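You operate a simulated robot arm through the tools that you are given. There is no shell and no other tool.

The job below is to be done with a simulated robot arm. You get a single attempt, and the scene is never put back.

TASK
Clear the old result, put the grey stick away and press EXIT.
Fine: wake the screen with the mouse first; the stick goes in the free slot of its rack.

It is judged by the outcome, as a careful person would: the job done as asked, and still so three seconds after it is handed in. It fails if anything else is knocked over, pushed out of place, dropped, spilled or broken.

THE ROBOT
A 7-joint arm with a three-finger gripper, fixed in place. Base frame: the origin is at the foot of the arm, x ahead of it, y to its left, z up; the work surface is at about z = 760. Units: mm, rad, N and s.
Its first joint turns from -2.897 to 2.897 rad. Payload 2.69 kg.
The tool frame sits at the grasp point between the pads (the TCP): z along the fingers, y along the line on which they close. The tips reach 30 mm beyond it. Largest opening 128 mm; the body of the gripper starts 117 mm behind the TCP.
Orientation is that of the tool frame in the base frame, as [roll, pitch, yaw] about the fixed x, y, z axes, in that order (R = Rz(yaw) Ry(pitch) Rx(roll)). With the fingers straight down and closing along the base's y, the tool's x points along the base's -x, its y along +y and its z along -z.

THE INTERFACE
- The arm moves only by the tool servo_tool. Its argument "targets" is a list that holds one entry, the list of rows, each a list of 6 numbers: the shift along the tool's x, y, z in mm, then the turn, a rotation vector about the tool's x, y, z in rad. In form: [[[tx, ty, tz, wx, wy, wz], ...]]. A call has 1 to 20 rows; each row shifts and turns the commanded pose from where the row before left it, along the tool's axes as they then stand. "claw" is the opening, from 0 (shut) to 1 (fully open), set as the call begins (left out, the last holds). Rows are played at 5 a second. More than 50 mm and 0.15 rad between two rows, or a gripper value outside its range, and nothing of the call is played. A pose out of reach is approached as far as the arm can. The call stops where the force on the tool passes 40 N (or 10 N more than at its start, if that is more) or the arm is blocked; 0.2 s more then pass. Each finger halts on what it meets, pressing with about 37 N; the grip force reading is that of the motor and also rises with nothing between the fingers. The clock runs only during rows and for 0.2 s after the last one: add rows that do not move to give the fingers time. It gives the time, the measured TCP pose, the force on the tool (base axes), the opening and the grip force at its end, in the units of the frame above (readings bear some noise), with the torque about the TCP (base axes, N m) and any sound that the robot's microphone picked up, and new pictures: "pictures" is both (left out), scene, wrist or none.
- Cameras (640 x 400 px; columns grow to the right, rows downward): "scene" is fixed at [51.7, -653.2, 1518.4]; the picture's right is [1.00, -0.05, 0.00], its down [-0.02, -0.49, -0.87] and it looks along [0.04, 0.87, -0.49] (base axes); focal length 359 px, centre (320, 200). "wrist" rides on the gripper at [58, 54, -131] in the tool frame; the picture's right is [-0.68, 0.74, 0.00], its down [-0.62, -0.57, -0.55] and it looks along [-0.40, -0.37, 0.84] (tool axes); focal length 234 px, centre (320, 200). There is no depth. A picture from a camera that has moved, and an enlarged one, comes with that camera's place and axes in the base frame and with its lens. The place of the scene camera against the robot may be out by one fixed shift of up to 12 mm in any direction.
- move_column(by): slides the trunk up (or, below 0, down) by that many mm; the arm rides with it, the base frame stays. It gives what a move gives, with no picture.
- zoom(camera, box): a new picture of the part [left, top, right, bottom] of that camera's present view, enlarged. No time passes.
- hand_in(): hands the job in; it is judged then, once.

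Nothing tells you positions but the pictures and the camera data. Unless the task says otherwise, let go and move clear before handing in.

The tools are called after ">>>" by a JSON object that holds its "method" and its "body". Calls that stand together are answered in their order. servo_tool: Moves the arm, as the interface text tells. Its arguments: {"type":"object","properties":{"targets":{"type":"array"},"claw":{"type":"number"},"pictures":{"type":"string","enum":["both","scene","wrist","none"]}},"required":["targets"]} The other tools are called the same way: move_column (by) slides the trunk up or down; zoom (camera, box) takes an enlarged picture of a part of a camera's view; hand_in () hands the job in.

At the start:

```text
time: 0.0
ee_pos: [473.1, 447.9, 1042.9]
ee_rot: [3.141, 0.0, -3.141]
contact_force: [-0.9, 0.5, -0.3]
wrist_torque: [-0.01, -0.04, 0.01]
width: 127.9
gripper_force: 0.1
trunk travel left (down, up): [-150.0, 200.0]
```

scene: 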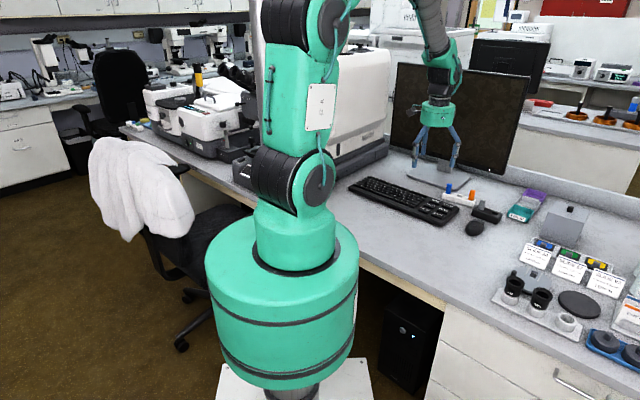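
wrist: 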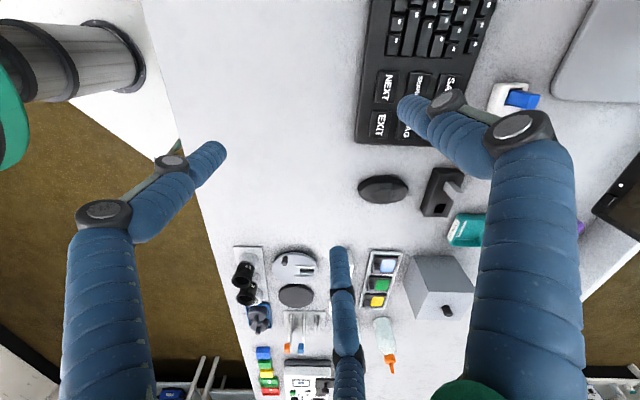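

I see a bench with a monitor, keyboard, mouse, a small rack with coloured USB-like sticks, and various items to the right. I'll look closer before moving.

>>> {"method": "zoom", "body": {"camera": "scene", "box": [340, 150, 560, 290]}}

>>> {"method": "zoom", "body": {"camera": "scene", "box": [470, 200, 640, 370]}}

>>> {"method": "zoom", "body": {"camera": "scene", "box": [380, 50, 540, 200]}}

>>> {"method": "zoom", "body": {"camera": "wrist", "box": [340, 0, 640, 190]}}

>>> {"method": "zoom", "body": {"camera": "wrist", "box": [220, 160, 500, 400]}}

```text
2.86 times, centred on (450, 220) of scene
camera zoom: at [51.7, -653.2, 1518.4], right [1.0, -0.05, 0.0], down [-0.02, -0.49, -0.87], along [0.04, 0.87, -0.49], focal length 1025 px, centre (-51, 143)
```

zoom: 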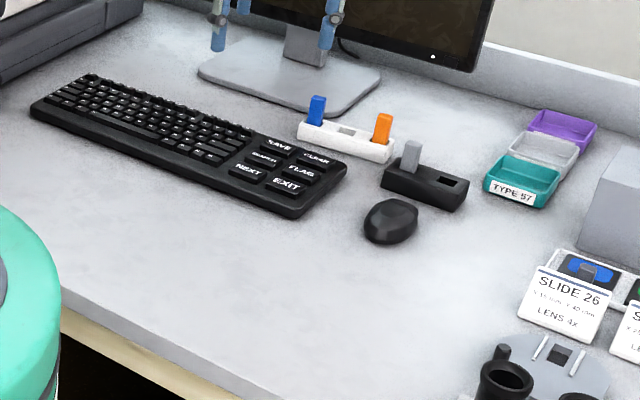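

```text
2.35 times, centred on (555, 285) of scene
camera zoom: at [51.7, -653.2, 1518.4], right [1.0, -0.05, 0.0], down [-0.02, -0.49, -0.87], along [0.04, 0.87, -0.49], focal length 844 px, centre (-233, 0)
```

zoom: 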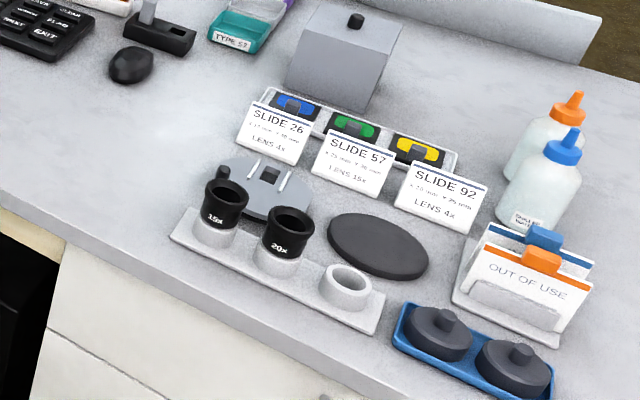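

```text
2.67 times, centred on (460, 125) of scene
camera zoom: at [51.7, -653.2, 1518.4], right [1.0, -0.05, 0.0], down [-0.02, -0.49, -0.87], along [0.04, 0.87, -0.49], focal length 957 px, centre (-53, 400)
```

zoom: 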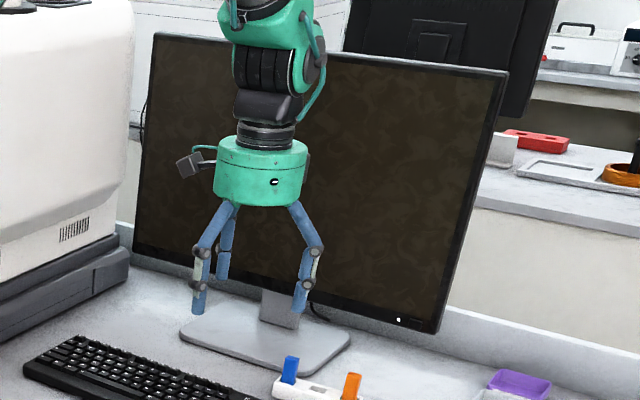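

```text
2.11 times, centred on (490, 95) of wrist
camera zoom: at [416.2, 501.5, 1174.3], right [0.68, 0.74, 0.0], down [0.62, -0.57, 0.55], along [0.4, -0.37, -0.84], focal length 493 px, centre (-38, 421)
```

zoom: 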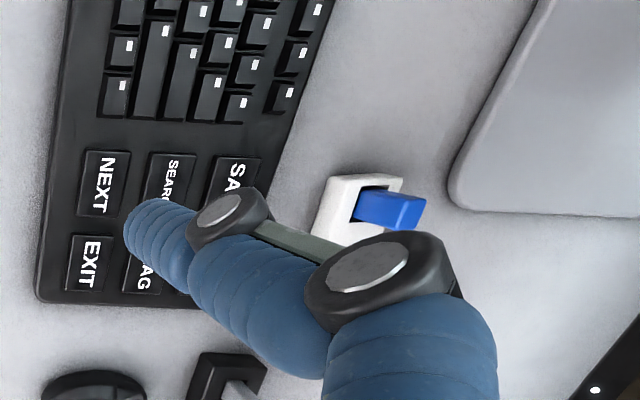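

```text
1.67 times, centred on (360, 280) of wrist
camera zoom: at [416.2, 501.5, 1174.3], right [0.68, 0.74, 0.0], down [0.62, -0.57, 0.55], along [0.4, -0.37, -0.84], focal length 390 px, centre (253, 67)
```

zoom: 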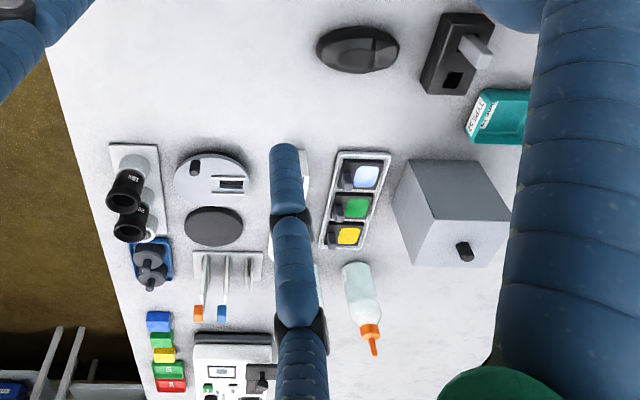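

The screen is dark. The white rack holds a blue and an orange stick with a free slot between them, and the grey stick stands in a black block beside it. I'll zoom in further on those.

>>> {"method": "zoom", "body": {"camera": "scene", "box": [430, 175, 510, 235]}}

>>> {"method": "zoom", "body": {"camera": "wrist", "box": [340, 130, 500, 240]}}

>>> {"method": "zoom", "body": {"camera": "scene", "box": [400, 185, 470, 235]}}

```text
6.67 times, centred on (470, 205) of scene
camera zoom: at [51.7, -653.2, 1518.4], right [1.0, -0.05, 0.0], down [-0.02, -0.49, -0.87], along [0.04, 0.87, -0.49], focal length 2392 px, centre (-680, 167)
```

zoom: 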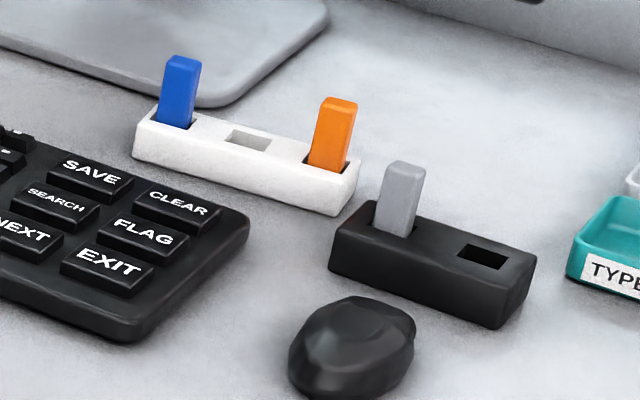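

```text
3.64 times, centred on (420, 185) of wrist
camera zoom: at [416.2, 501.5, 1174.3], right [0.68, 0.74, 0.0], down [0.62, -0.57, 0.55], along [0.4, -0.37, -0.84], focal length 852 px, centre (-44, 254)
```

zoom: 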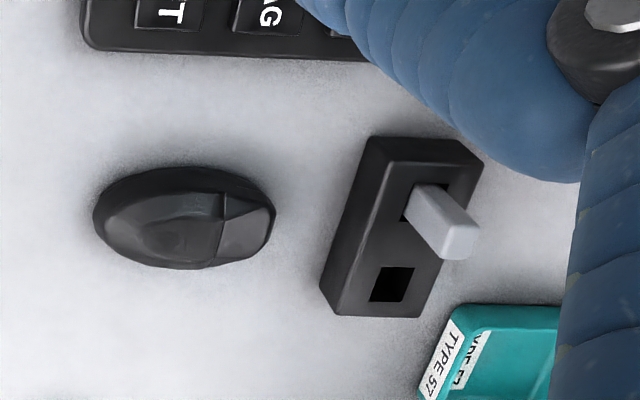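

```text
8.00 times, centred on (435, 210) of scene
camera zoom: at [51.7, -653.2, 1518.4], right [1.0, -0.05, 0.0], down [-0.02, -0.49, -0.87], along [0.04, 0.87, -0.49], focal length 2870 px, centre (-600, 120)
```

zoom: 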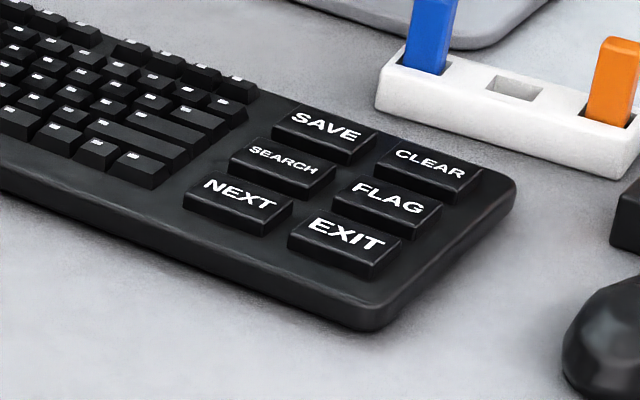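

Before I go near anything, I'm checking how the gripper looks when closed, because the wrist picture shows three finger-like parts.

>>> {"method": "servo_tool", "body": {"targets": [[[0, 0, 0, 0, 0, 0], [0, 0, 0, 0, 0, 0], [0, 0, 0, 0, 0, 0], [0, 0, 0, 0, 0, 0]]], "claw": 0.0}}

```text
time: 1.0
ee_pos: [474.5, 447.2, 1042.5]
ee_rot: [3.14, 0.002, 3.141]
contact_force: [-0.2, 0.0, -0.6]
wrist_torque: [-0.02, 0.02, -0.01]
width: 2.0
gripper_force: 31.6
trunk travel left (down, up): [-150.0, 200.0]
camera wrist: at [416.2, 501.5, 1174.3], right [0.68, 0.74, 0.0], down [0.62, -0.57, 0.55], along [0.4, -0.37, -0.84], focal length 234 px, centre (320, 200)
```

scene: 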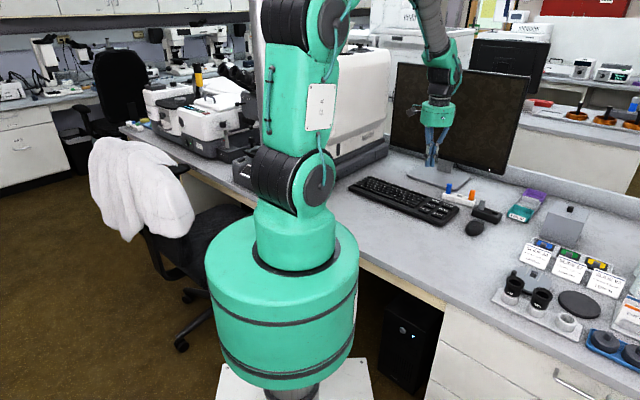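
wrist: 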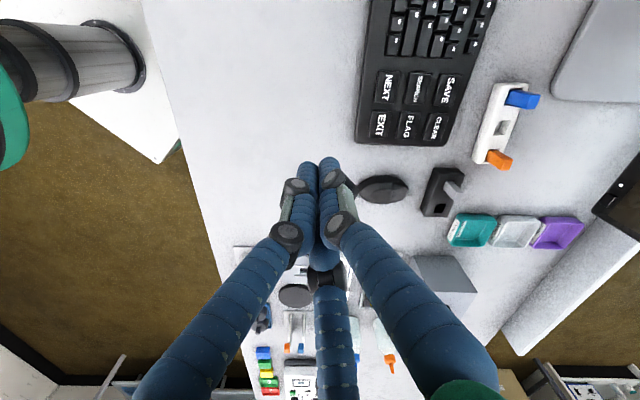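

The gripper actually has three fingers that close on the axis, so I'll allow for that footprint. I put the mouse at about (678, 431), EXIT at about (558, 500) and CLEAR at about (628, 570). Next I'll move above the free desk to the right of the mouse.

>>> {"method": "servo_tool", "body": {"targets": [[[-43, -11.2, 10, 0, 0, 0], [-43, -11.2, 15, 0, 0, 0], [-43, -11.2, 20, 0, 0, 0], [-43, -11.2, 20, 0, 0, 0], [-43, -11.2, 20, 0, 0, 0], [-43, -11.2, 20, 0, 0, 0], [0, 0, 0, 0, 0, 0]]]}}

```text
time: 2.6
ee_pos: [730.8, 378.5, 937.2]
ee_rot: [3.141, -0.002, -3.141]
contact_force: [0.7, 0.1, -0.7]
wrist_torque: [0.01, 0.07, 0.01]
width: 2.2
gripper_force: 31.2
trunk travel left (down, up): [-150.0, 200.0]
camera wrist: at [673.6, 433.6, 1068.7], right [0.68, 0.74, 0.0], down [0.62, -0.57, 0.55], along [0.4, -0.37, -0.84], focal length 234 px, centre (320, 200)
```

scene: 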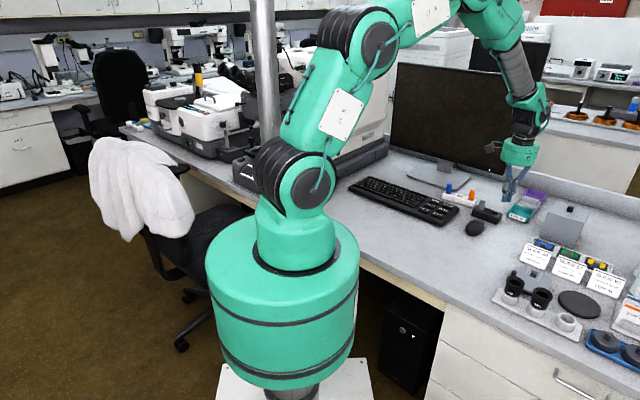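
wrist: 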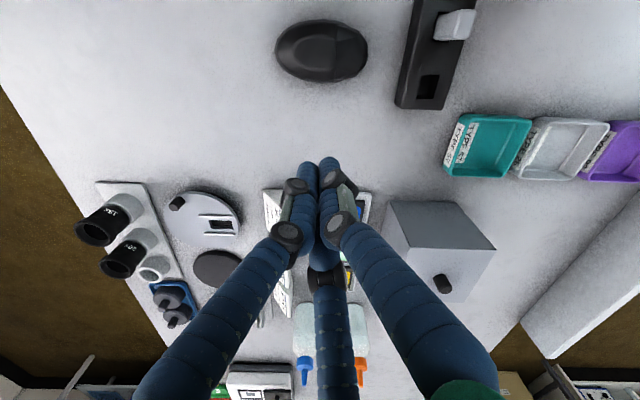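

The mouse comes out at (677, 433) again. I'll lower the closed fingers to just above the desk on its right, then nudge it gently left.

>>> {"method": "servo_tool", "body": {"targets": [[[0, 0, 40, 0, 0, 0], [0, 0, 40, 0, 0, 0], [0, 0, 35, 0, 0, 0], [0, 0, 20, 0, 0, 0], [0, 0, 0, 0, 0, 0]]]}}

```text
time: 3.8
ee_pos: [731.4, 381.4, 802.7]
ee_rot: [3.141, -0.001, 3.14]
contact_force: [0.1, -0.5, -0.7]
wrist_torque: [-0.02, -0.01, -0.02]
width: 2.0
gripper_force: 30.6
trunk travel left (down, up): [-150.0, 200.0]
camera wrist: at [673.8, 434.7, 934.0], right [0.68, 0.74, 0.0], down [0.62, -0.57, 0.55], along [0.4, -0.37, -0.84], focal length 234 px, centre (320, 200)
```

scene: 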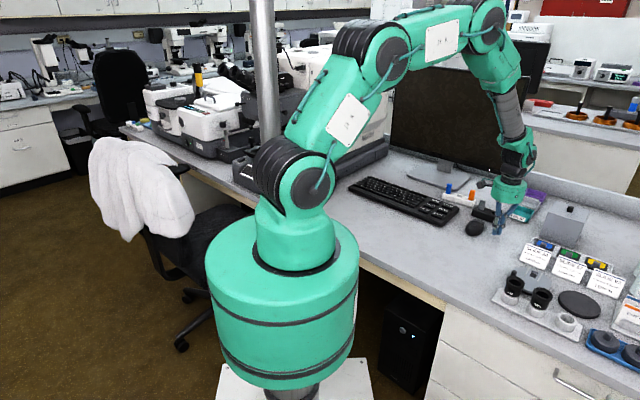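
wrist: 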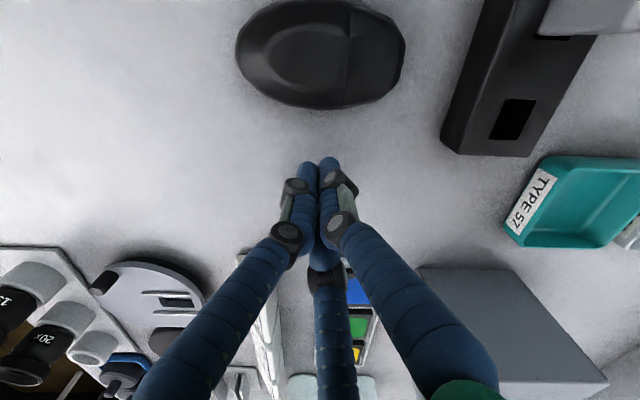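

The tips line up with the middle of the mouse's side and are just above the desk, so I'm pushing it slowly towards the keyboard.

>>> {"method": "servo_tool", "body": {"targets": [[[7.4, 6.8, 0, 0, 0, 0], [7.4, 6.8, 0, 0, 0, 0], [3.7, 3.4, 0, 0, 0, 0], [3.7, 3.4, 0, 0, 0, 0], [3.7, 3.4, 0, 0, 0, 0], [3.7, 3.4, 0, 0, 0, 0], [0, 0, 0, 0, 0, 0]]]}}

```text
time: 5.4
ee_pos: [701.9, 407.4, 802.6]
ee_rot: [-3.14, 0.0, -3.141]
contact_force: [-0.3, -0.5, -0.1]
wrist_torque: [0.0, 0.0, 0.0]
width: 1.9
gripper_force: 31.6
trunk travel left (down, up): [-150.0, 200.0]
camera wrist: at [644.6, 461.8, 934.0], right [0.68, 0.74, 0.0], down [0.62, -0.57, 0.55], along [0.4, -0.37, -0.84], focal length 234 px, centre (320, 200)
```

scene: 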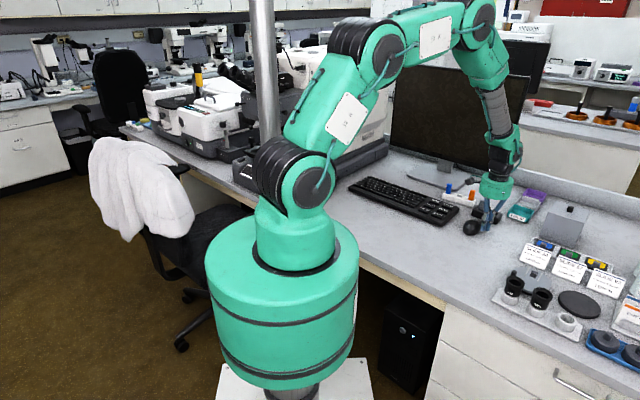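
wrist: 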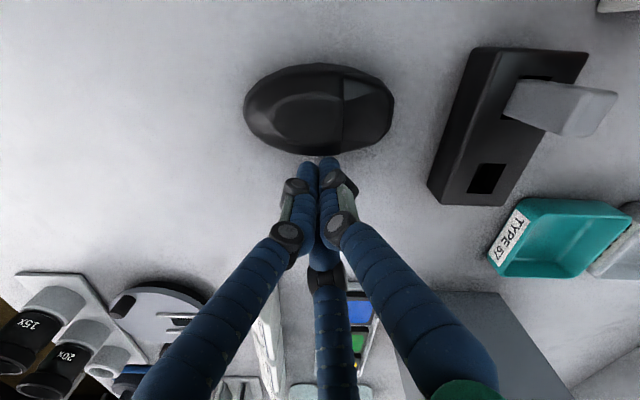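

The fingertips are right at the mouse's side. I'll push about 15 mm more.

>>> {"method": "servo_tool", "body": {"targets": [[[2.9, 2.7, 0, 0, 0, 0], [2.9, 2.7, 0, 0, 0, 0], [2.9, 2.7, 0, 0, 0, 0], [2.9, 2.7, 0, 0, 0, 0], [0, 0, 0, 0, 0, 0]]]}}

```text
time: 6.6
ee_pos: [691.3, 418.6, 802.6]
ee_rot: [-3.141, 0.0, 3.141]
contact_force: [0.2, 0.1, 0.8]
wrist_torque: [-0.02, 0.0, 0.0]
width: 2.4
gripper_force: 31.5
trunk travel left (down, up): [-150.0, 200.0]
camera wrist: at [632.9, 472.2, 934.1], right [0.68, 0.74, 0.0], down [0.62, -0.57, 0.55], along [0.4, -0.37, -0.84], focal length 234 px, centre (320, 200)
```

scene: 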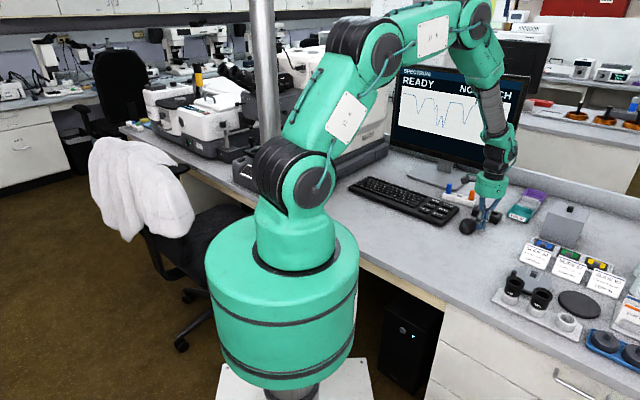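
wrist: 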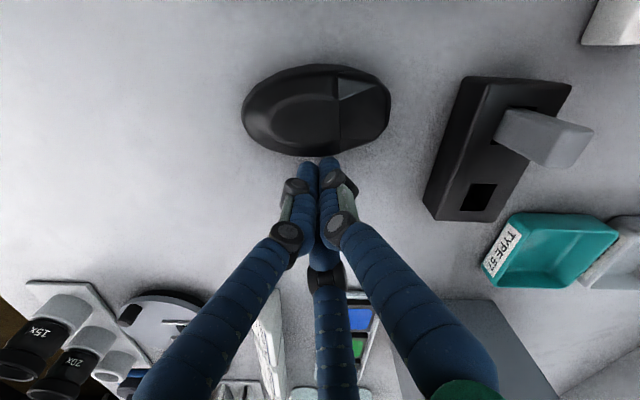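

The screen is awake and reads "READY … MATCH". I'll back off, rise and check it.

>>> {"method": "servo_tool", "body": {"targets": [[[-10, -9, 0, 0, 0, 0], [-10, -9, 0, 0, 0, 0], [0, 0, -40, 0, 0, 0], [0, 0, -45, 0, 0, 0], [0, 0, -45, 0, 0, 0], [10, 30, -30, 0, 0, 0], [30, 30, 0, 0, 0, 0], [30, 30, 0, 0, 0, 0], [30, 30, 0, 0, 0, 0], [0, 0, 0, 0, 0, 0]]]}}

>>> {"method": "zoom", "body": {"camera": "scene", "box": [380, 50, 540, 200]}}

```text
time: 8.8
ee_pos: [609.8, 520.1, 963.9]
ee_rot: [-3.141, 0.0, 3.141]
contact_force: [0.0, -0.3, 0.0]
wrist_torque: [-0.02, -0.05, 0.0]
width: 2.3
gripper_force: 31.4
trunk travel left (down, up): [-150.0, 200.0]
camera wrist: at [552.6, 575.0, 1094.9], right [0.68, 0.74, 0.0], down [0.62, -0.57, 0.55], along [0.4, -0.37, -0.84], focal length 234 px, centre (320, 200)
```

scene: 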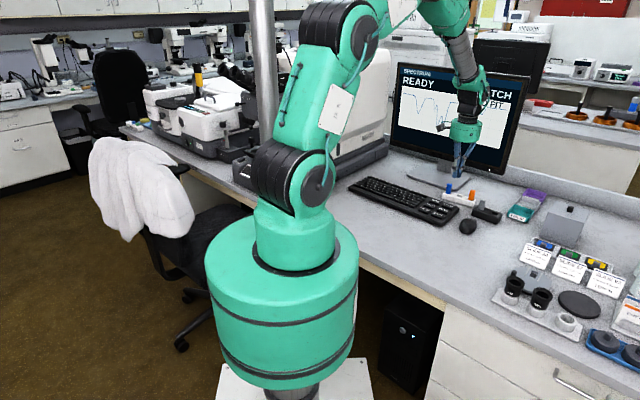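
wrist: 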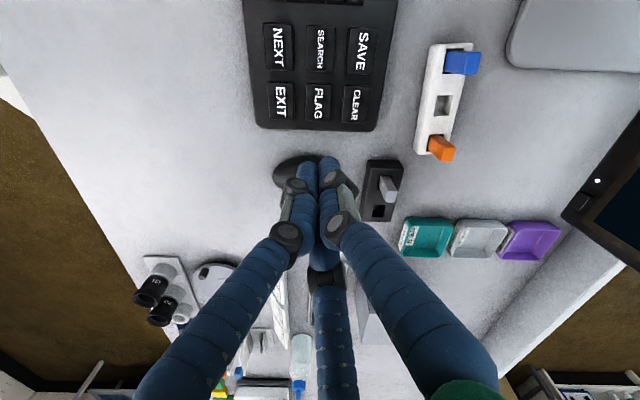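

```text
2.67 times, centred on (460, 125) of scene
camera zoom: at [51.7, -653.2, 1518.4], right [1.0, -0.05, 0.0], down [-0.02, -0.49, -0.87], along [0.04, 0.87, -0.49], focal length 957 px, centre (-53, 400)
```

zoom: 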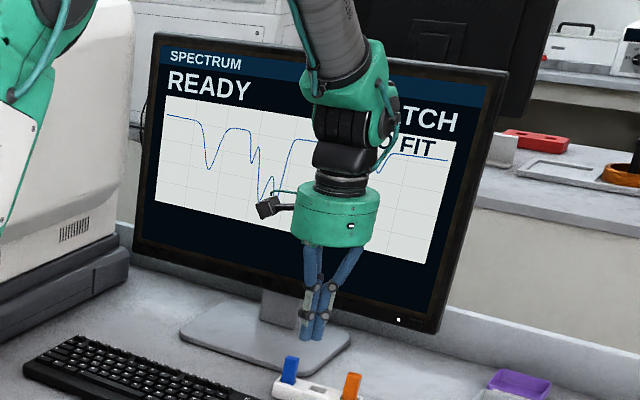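

The screen shows "READY / NO MATCH / NO FIT", which is the old result. I'm moving over CLEAR, about (624, 567).

>>> {"method": "servo_tool", "body": {"targets": [[[-7, 23, 0, 0, 0, 0], [-7, 23, 0, 0, 0, 0], [0, 0, 40, 0, 0, 0], [0, 0, 40, 0, 0, 0], [0, 0, 20, 0, 0, 0], [0, 0, 0, 0, 0, 0]]]}}

>>> {"method": "zoom", "body": {"camera": "scene", "box": [400, 150, 500, 230]}}

>>> {"method": "zoom", "body": {"camera": "wrist", "box": [220, 60, 420, 220]}}

```text
time: 10.2
ee_pos: [624.9, 566.5, 863.4]
ee_rot: [3.141, 0.0, 3.141]
contact_force: [0.4, -0.4, 0.3]
wrist_torque: [0.02, -0.01, -0.03]
width: 2.3
gripper_force: 31.6
trunk travel left (down, up): [-150.0, 200.0]
camera wrist: at [567.6, 621.1, 994.2], right [0.68, 0.74, 0.0], down [0.62, -0.57, 0.55], along [0.4, -0.37, -0.84], focal length 234 px, centre (320, 200)
```

scene: 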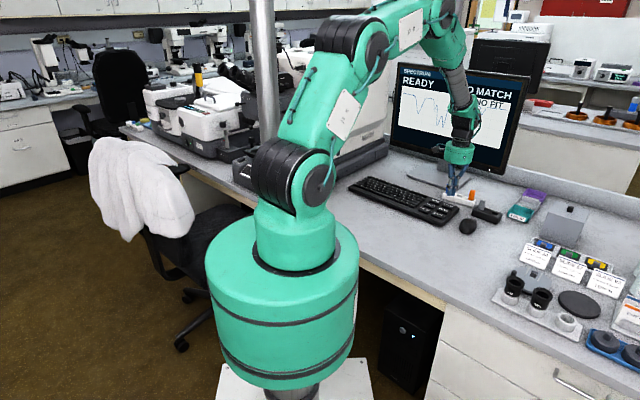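
wrist: 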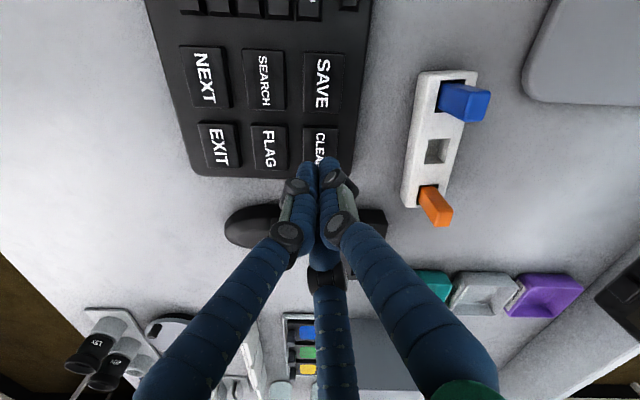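

```text
5.00 times, centred on (450, 190) of scene
camera zoom: at [51.7, -653.2, 1518.4], right [1.0, -0.05, 0.0], down [-0.02, -0.49, -0.87], along [0.04, 0.87, -0.49], focal length 1794 px, centre (-330, 250)
```

zoom: 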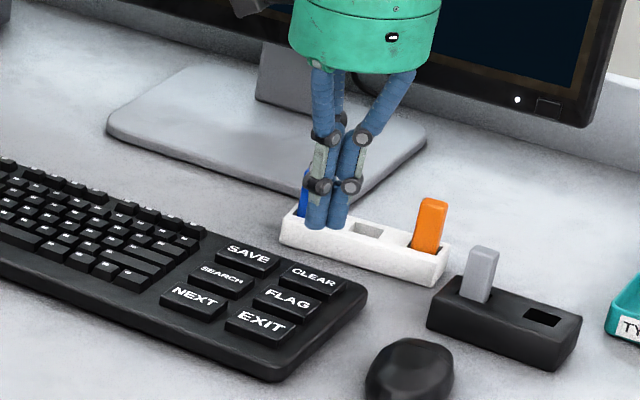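

```text
2.50 times, centred on (320, 140) of wrist
camera zoom: at [567.6, 621.1, 994.2], right [0.68, 0.74, 0.0], down [0.62, -0.57, 0.55], along [0.4, -0.37, -0.84], focal length 585 px, centre (320, 350)
```

zoom: 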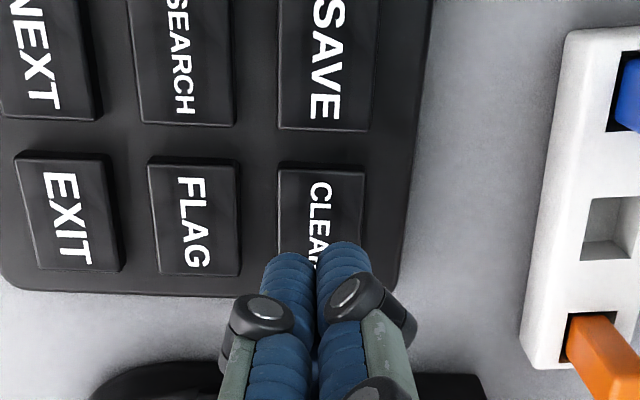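

The tip sits squarely over CLEAR at (625, 567). I'll go down to just above the key, then in small steps.

>>> {"method": "servo_tool", "body": {"targets": [[[0, 1, 15, 0, 0, 0], [0, 0, 15, 0, 0, 0], [0, 0, 4, 0, 0, 0], [0, 0, 3, 0, 0, 0], [0, 0, 2, 0, 0, 0], [0, 0, 2, 0, 0, 0], [0, 0, 0, 0, 0, 0]]]}}

>>> {"method": "zoom", "body": {"camera": "scene", "box": [400, 150, 500, 230]}}

```text
time: 11.8
ee_pos: [625.0, 567.0, 823.4]
ee_rot: [-3.141, 0.001, -3.142]
contact_force: [0.3, -0.2, 1.4]
wrist_torque: [-0.01, -0.03, -0.01]
width: 2.0
gripper_force: 31.6
trunk travel left (down, up): [-150.0, 200.0]
camera wrist: at [567.2, 621.3, 953.1], right [0.68, 0.74, 0.0], down [0.62, -0.57, 0.55], along [0.4, -0.37, -0.84], focal length 234 px, centre (320, 200)
```

scene: 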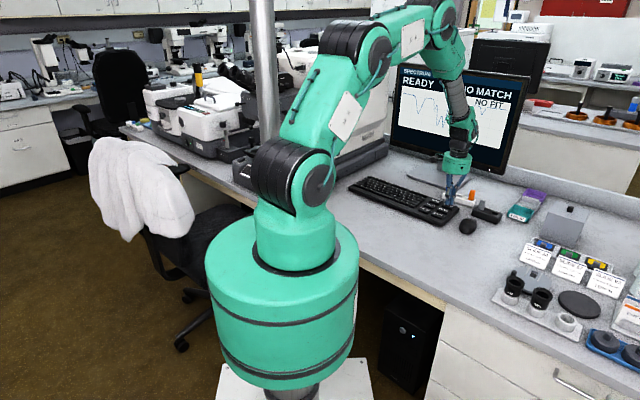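
wrist: 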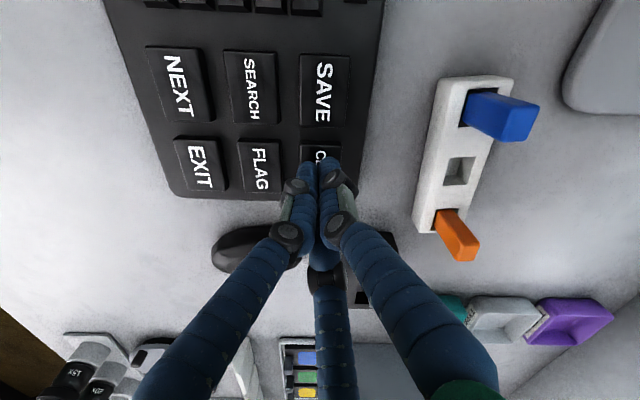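

```text
5.00 times, centred on (450, 190) of scene
camera zoom: at [51.7, -653.2, 1518.4], right [1.0, -0.05, 0.0], down [-0.02, -0.49, -0.87], along [0.04, 0.87, -0.49], focal length 1794 px, centre (-330, 250)
```

zoom: 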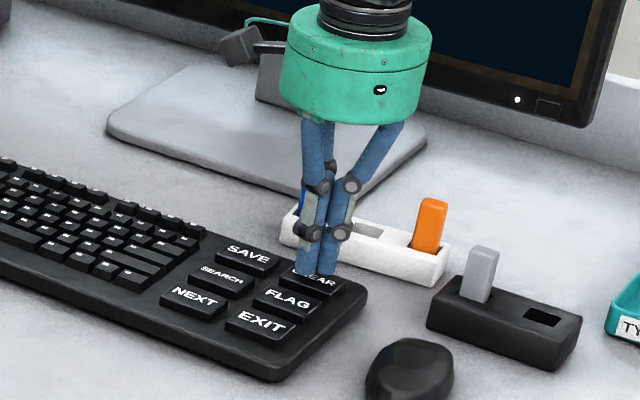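

The tips are over CLEAR and nearly touching, with no force yet. I'll continue in fine steps.

>>> {"method": "servo_tool", "body": {"targets": [[[0, 0, 2, 0, 0, 0], [0, 0, 2, 0, 0, 0], [0, 0, 2, 0, 0, 0], [0, 0, 1, 0, 0, 0], [0, 0, 0, 0, 0, 0]]], "pictures": "scene"}}

```text
time: 13.0
ee_pos: [624.5, 567.2, 814.5]
ee_rot: [3.141, -0.001, -3.14]
contact_force: [-0.6, 0.4, 0.1]
wrist_torque: [-0.02, 0.01, 0.0]
width: 2.0
gripper_force: 31.1
trunk travel left (down, up): [-150.0, 200.0]
```

scene: 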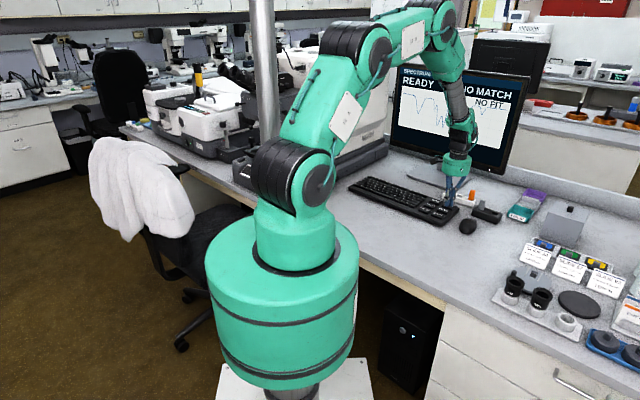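

>>> {"method": "zoom", "body": {"camera": "scene", "box": [410, 170, 470, 225]}}

>>> {"method": "zoom", "body": {"camera": "wrist", "box": [220, 100, 420, 225]}}

```text
7.27 times, centred on (440, 198) of scene
camera zoom: at [51.7, -653.2, 1518.4], right [1.0, -0.05, 0.0], down [-0.02, -0.49, -0.87], along [0.04, 0.87, -0.49], focal length 2609 px, centre (-553, 218)
```

zoom: 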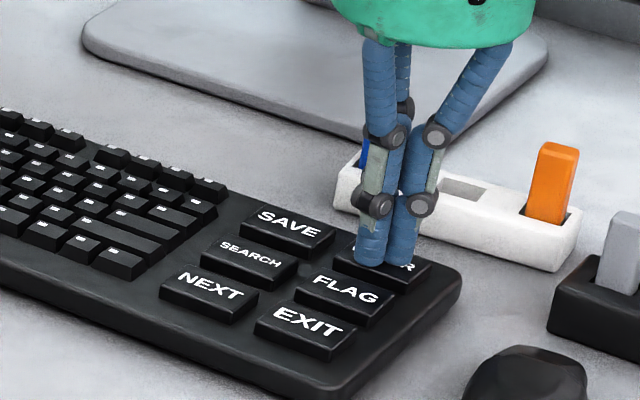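

```text
3.20 times, centred on (320, 162) of wrist
camera zoom: at [567.1, 621.2, 946.1], right [0.68, 0.74, 0.0], down [0.62, -0.57, 0.55], along [0.4, -0.37, -0.84], focal length 749 px, centre (320, 320)
```

zoom: 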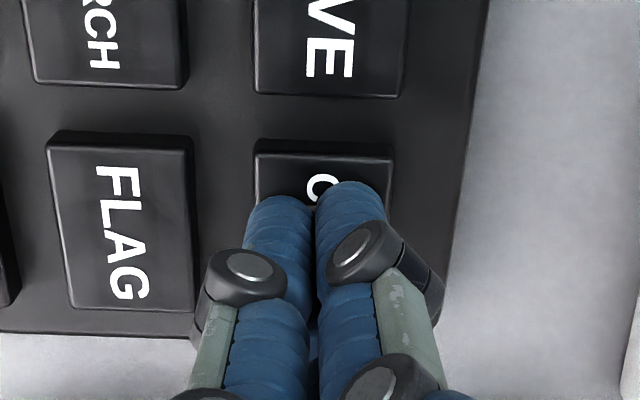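

The tips are centred on the key and almost on it, so I'm continuing down in 1–2 mm steps.

>>> {"method": "servo_tool", "body": {"targets": [[[0, 0, 2, 0, 0, 0], [0, 0, 2, 0, 0, 0], [0, 0, 1, 0, 0, 0], [0, 0, 1, 0, 0, 0], [0, 0, 0, 0, 0, 0]]], "pictures": "scene"}}

```text
time: 14.2
ee_pos: [625.3, 567.6, 810.3]
ee_rot: [3.14, 0.0, 3.14]
contact_force: [-1.3, 0.5, 8.9]
wrist_torque: [0.01, 0.06, -0.03]
width: 6.0
gripper_force: 31.0
trunk travel left (down, up): [-150.0, 200.0]
heard: click
```

scene: 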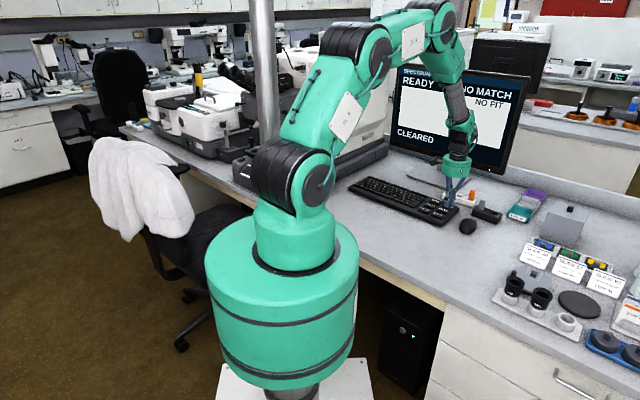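

There was a click and the screen says CLEARED. I'll lift off and look at the stick and the rack.

>>> {"method": "servo_tool", "body": {"targets": [[[0, 0, -30, 0, 0, 0], [0, 0, -40, 0, 0, 0], [0, 0, -40, 0, 0, 0], [0, 0, -30, 0, 0, 0], [0, 0, -10, 0, 0, 0], [0, 0, 0, 0, 0, 0]]]}}

>>> {"method": "zoom", "body": {"camera": "wrist", "box": [360, 20, 520, 120]}}

>>> {"method": "zoom", "body": {"camera": "wrist", "box": [340, 100, 500, 200]}}

>>> {"method": "zoom", "body": {"camera": "scene", "box": [440, 170, 520, 220]}}

>>> {"method": "zoom", "body": {"camera": "scene", "box": [380, 50, 540, 200]}}

```text
time: 15.6
ee_pos: [625.2, 566.3, 960.6]
ee_rot: [3.141, 0.0, 3.141]
contact_force: [0.0, 1.1, 0.0]
wrist_torque: [0.02, 0.01, 0.01]
width: 2.2
gripper_force: 31.3
trunk travel left (down, up): [-150.0, 200.0]
camera wrist: at [567.3, 620.9, 1091.3], right [0.68, 0.74, 0.0], down [0.62, -0.57, 0.55], along [0.4, -0.37, -0.84], focal length 234 px, centre (320, 200)
```

scene: 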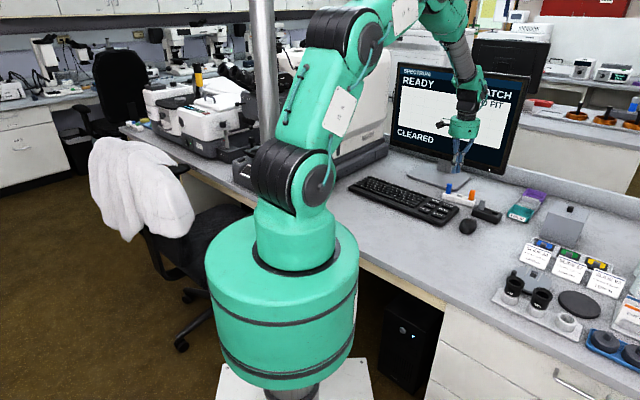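
wrist: 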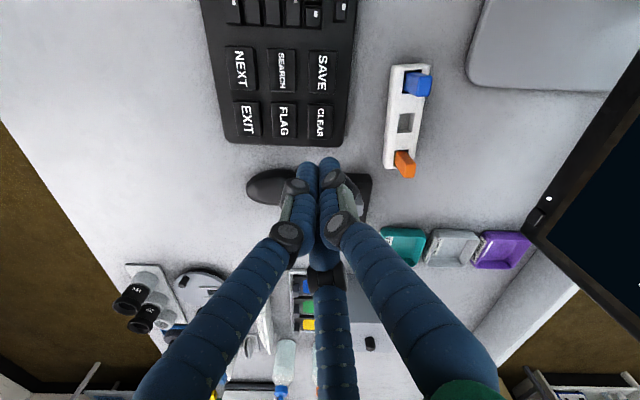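

```text
4.00 times, centred on (440, 70) of wrist
camera zoom: at [567.3, 620.9, 1091.3], right [0.68, 0.74, 0.0], down [0.62, -0.57, 0.55], along [0.4, -0.37, -0.84], focal length 937 px, centre (-160, 720)
```

zoom: 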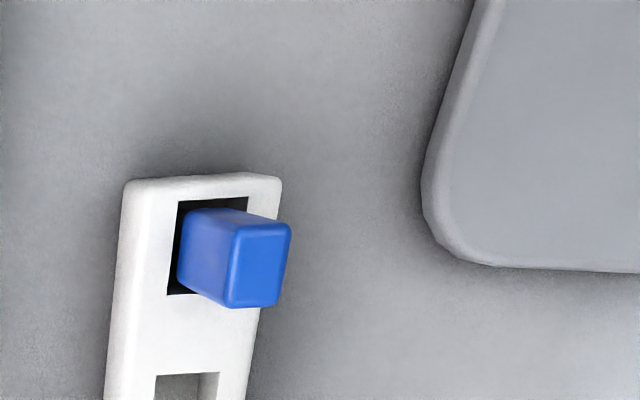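

```text
4.00 times, centred on (420, 150) of wrist
camera zoom: at [567.3, 620.9, 1091.3], right [0.68, 0.74, 0.0], down [0.62, -0.57, 0.55], along [0.4, -0.37, -0.84], focal length 937 px, centre (-80, 400)
```

zoom: 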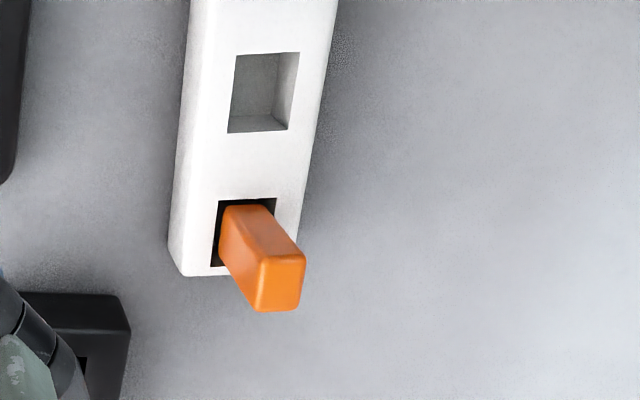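

```text
8.00 times, centred on (480, 195) of scene
camera zoom: at [51.7, -653.2, 1518.4], right [1.0, -0.05, 0.0], down [-0.02, -0.49, -0.87], along [0.04, 0.87, -0.49], focal length 2870 px, centre (-960, 240)
```

zoom: 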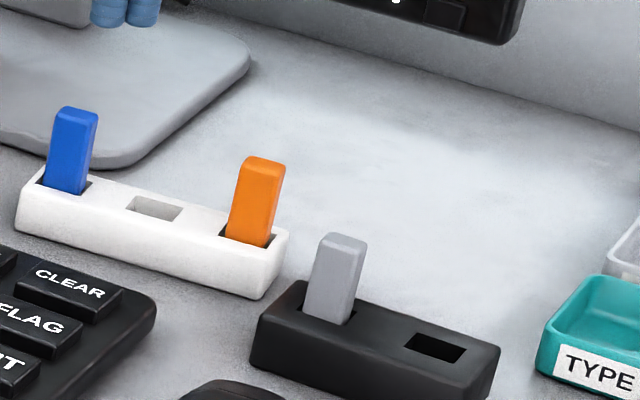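

```text
2.67 times, centred on (460, 125) of scene
camera zoom: at [51.7, -653.2, 1518.4], right [1.0, -0.05, 0.0], down [-0.02, -0.49, -0.87], along [0.04, 0.87, -0.49], focal length 957 px, centre (-53, 400)
```

zoom: 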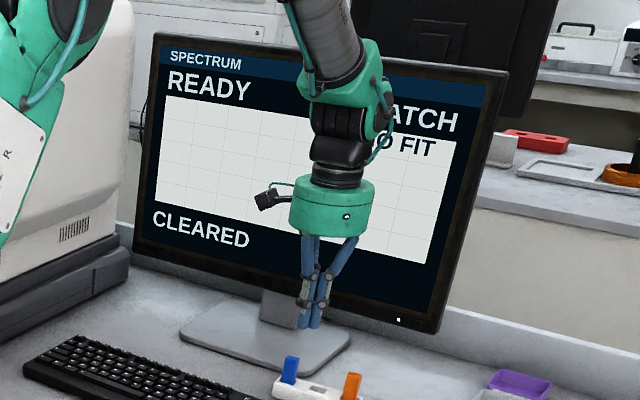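

The screen shows CLEARED. The white rack's slots are 48 mm apart and the free middle one is at about (702, 647), with the rack turned about -40°. Next I'll move over the black block for a close look at the grey stick.

>>> {"method": "servo_tool", "body": {"targets": [[[-31, -20.75, 0, 0, 0, 0], [-31, -20.75, 0, 0, 0, 0], [-31, -20.75, 0, 0, 0, 0], [-31, -20.75, 0, 0, 0, 0], [0, 0, 0, 0, 0, 0]]]}}

>>> {"method": "zoom", "body": {"camera": "wrist", "box": [240, 30, 440, 155]}}

```text
time: 16.8
ee_pos: [749.8, 482.3, 957.8]
ee_rot: [-3.14, -0.001, -3.14]
contact_force: [0.7, 0.4, -0.3]
wrist_torque: [0.05, 0.02, 0.02]
width: 1.9
gripper_force: 31.7
trunk travel left (down, up): [-150.0, 200.0]
camera wrist: at [692.0, 536.9, 1089.5], right [0.68, 0.74, 0.0], down [0.62, -0.57, 0.55], along [0.4, -0.37, -0.84], focal length 234 px, centre (320, 200)
```

scene: 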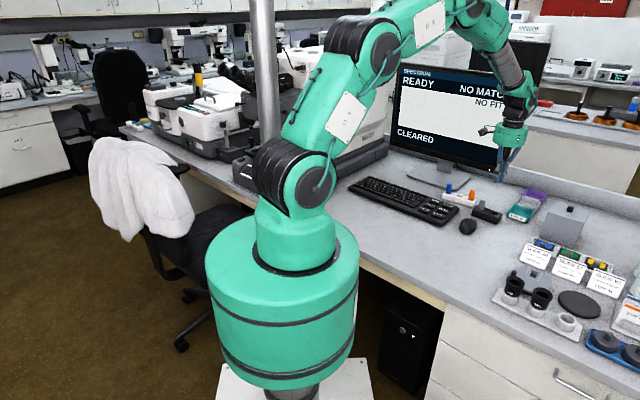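
wrist: 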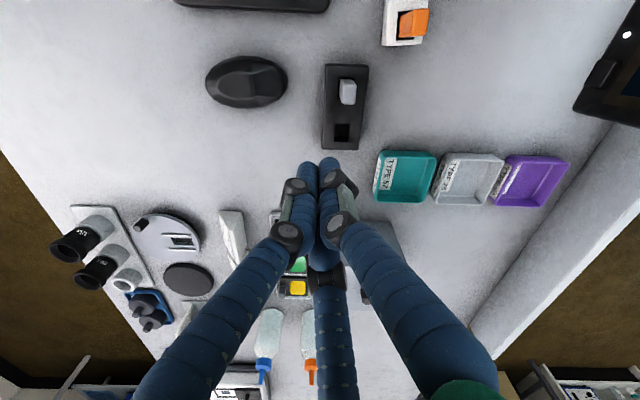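

```text
3.20 times, centred on (340, 92) of wrist
camera zoom: at [692.0, 536.9, 1089.5], right [0.68, 0.74, 0.0], down [0.62, -0.57, 0.55], along [0.4, -0.37, -0.84], focal length 749 px, centre (256, 544)
```

zoom: 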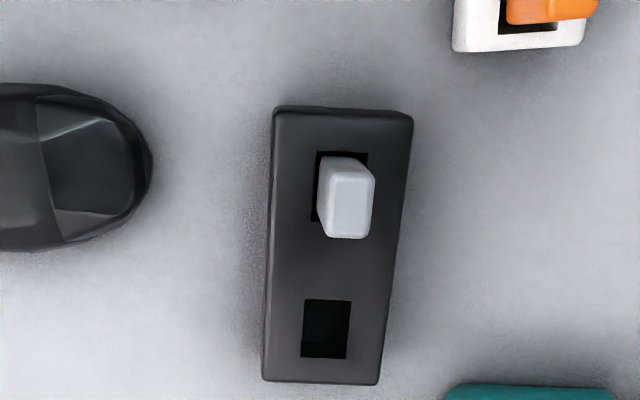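

The grey stick stands upright at about (742, 532). Its top is near z = 831, its section is about 14 x 18 mm and its long side lies at about -45°. I'll move above it, align the gripper with its faces and open partway.

>>> {"method": "servo_tool", "body": {"targets": [[[4, 25, 0, 0, 0, 0], [4, 24.5, 0, 0, 0, 0], [0, 0, 0, 0, 0, 0.13], [0, 0, 0, 0, 0, 0.13], [0, 0, 0, 0, 0, 0.13], [0, 0, 0, 0, 0, 0.13], [0, 0, 0, 0, 0, 0.13], [0, 0, 0, 0, 0, 0.127], [0, 0, 0, 0, 0, 0], [0, 0, 0, 0, 0, 0]]], "claw": 0.4}}

>>> {"method": "zoom", "body": {"camera": "wrist", "box": [220, 100, 420, 225]}}

>>> {"method": "zoom", "body": {"camera": "scene", "box": [440, 120, 560, 220]}}

```text
time: 19.0
ee_pos: [741.0, 533.2, 959.3]
ee_rot: [3.141, 0.001, 2.361]
contact_force: [-0.4, -0.1, 0.2]
wrist_torque: [-0.01, -0.02, 0.03]
width: 51.5
gripper_force: 0.0
trunk travel left (down, up): [-150.0, 200.0]
camera wrist: at [737.7, 612.9, 1090.3], right [1.0, 0.05, 0.0], down [0.04, -0.83, 0.55], along [0.03, -0.55, -0.84], focal length 234 px, centre (320, 200)
```

scene: 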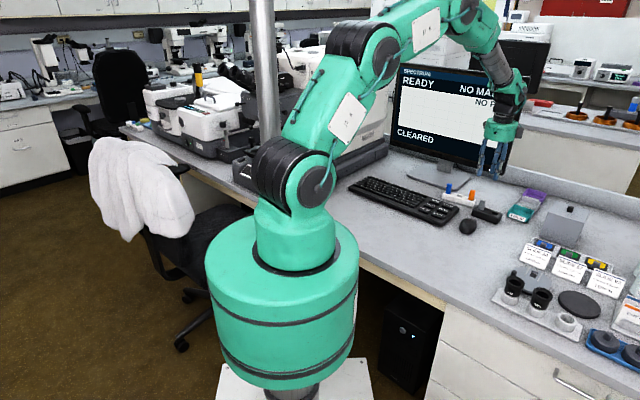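
wrist: 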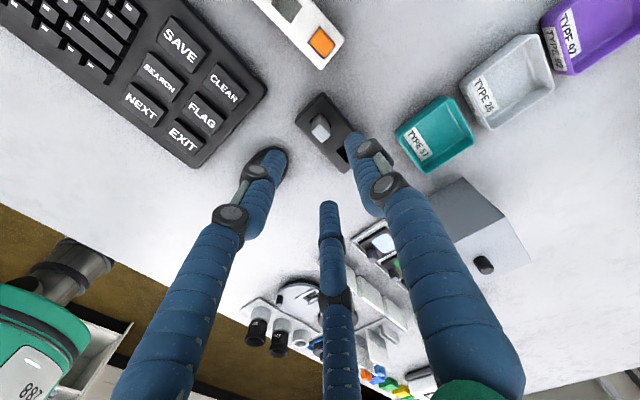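

```text
3.20 times, centred on (320, 162) of wrist
camera zoom: at [737.7, 612.9, 1090.3], right [1.0, 0.05, 0.0], down [0.04, -0.83, 0.55], along [0.03, -0.55, -0.84], focal length 749 px, centre (320, 320)
```

zoom: 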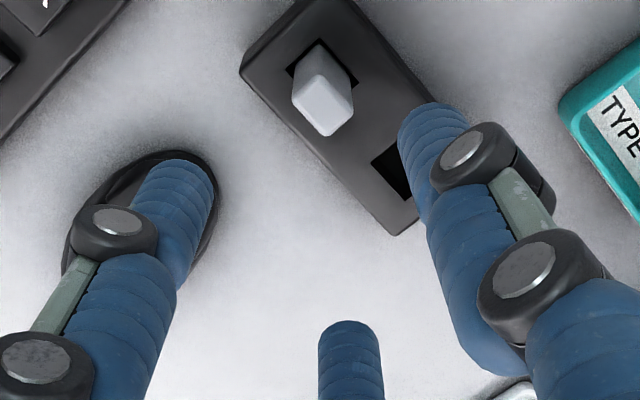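

```text
4.00 times, centred on (500, 170) of scene
camera zoom: at [51.7, -653.2, 1518.4], right [1.0, -0.05, 0.0], down [-0.02, -0.49, -0.87], along [0.04, 0.87, -0.49], focal length 1435 px, centre (-400, 320)
```

zoom: 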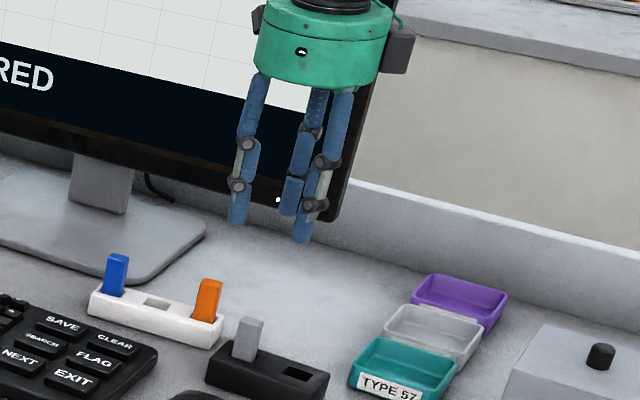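

The gripper is centred over the stick, which I refine to (742.4, 533), and aligned with it. I'll go straight down with the fingers around it and stop the tips about 10 mm above the block.

>>> {"method": "servo_tool", "body": {"targets": [[[-0.9, 0.5, 30, 0, 0, 0], [0, 0, 35, 0, 0, 0], [0, 0, 30, 0, 0, 0], [0, 0, 20, 0, 0, 0], [0, 0, 0, 0, 0, 0]]]}}

>>> {"method": "zoom", "body": {"camera": "wrist", "box": [220, 100, 420, 225]}}

>>> {"method": "zoom", "body": {"camera": "scene", "box": [450, 160, 530, 230]}}

```text
time: 20.2
ee_pos: [743.0, 532.9, 844.5]
ee_rot: [-3.141, -0.001, 2.364]
contact_force: [0.5, -0.3, 0.3]
wrist_torque: [-0.01, 0.03, 0.0]
width: 51.2
gripper_force: 0.0
trunk travel left (down, up): [-150.0, 200.0]
camera wrist: at [739.0, 612.7, 975.2], right [1.0, 0.05, 0.0], down [0.04, -0.83, 0.55], along [0.03, -0.55, -0.84], focal length 234 px, centre (320, 200)
```

scene: 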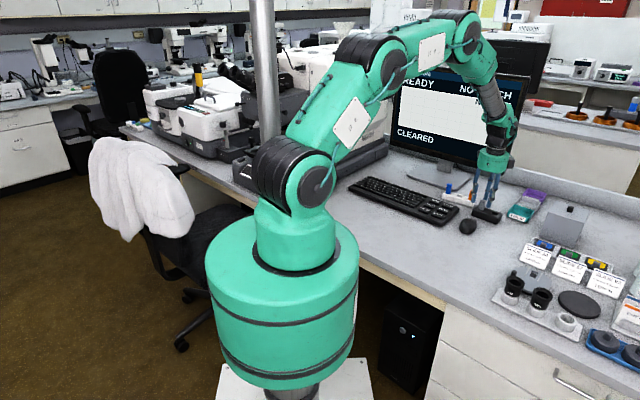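
wrist: 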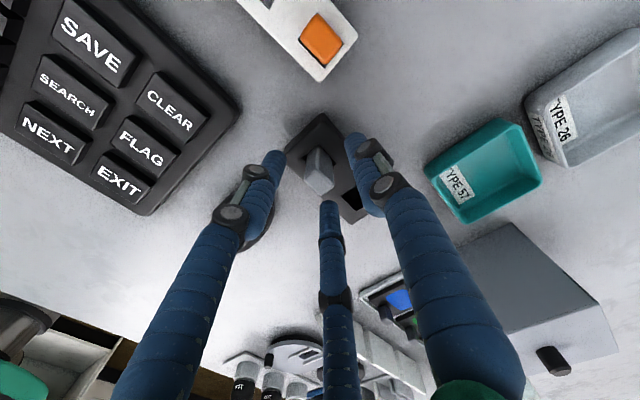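

```text
3.20 times, centred on (320, 162) of wrist
camera zoom: at [739.0, 612.7, 975.2], right [1.0, 0.05, 0.0], down [0.04, -0.83, 0.55], along [0.03, -0.55, -0.84], focal length 749 px, centre (320, 320)
```

zoom: 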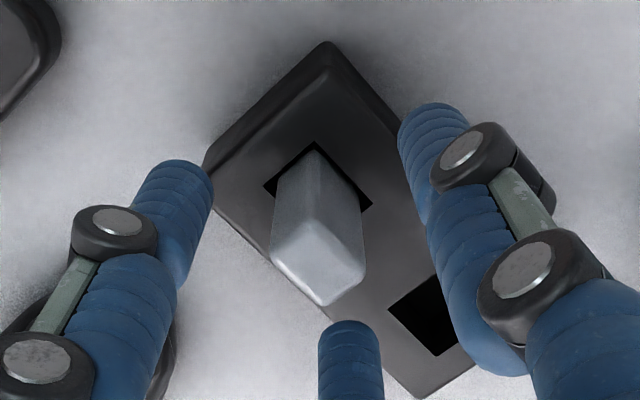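

```text
5.71 times, centred on (490, 195) of scene
camera zoom: at [51.7, -653.2, 1518.4], right [1.0, -0.05, 0.0], down [-0.02, -0.49, -0.87], along [0.04, 0.87, -0.49], focal length 2050 px, centre (-651, 229)
```

zoom: 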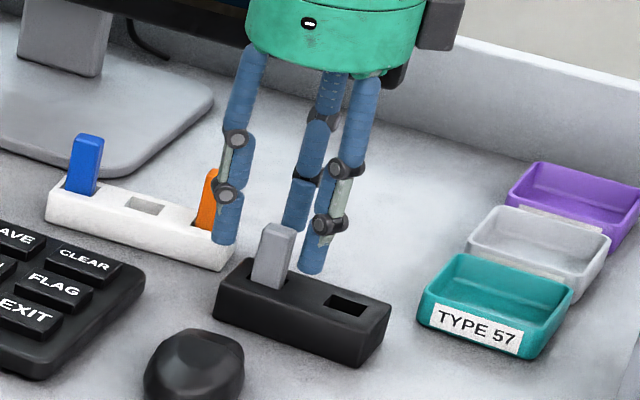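

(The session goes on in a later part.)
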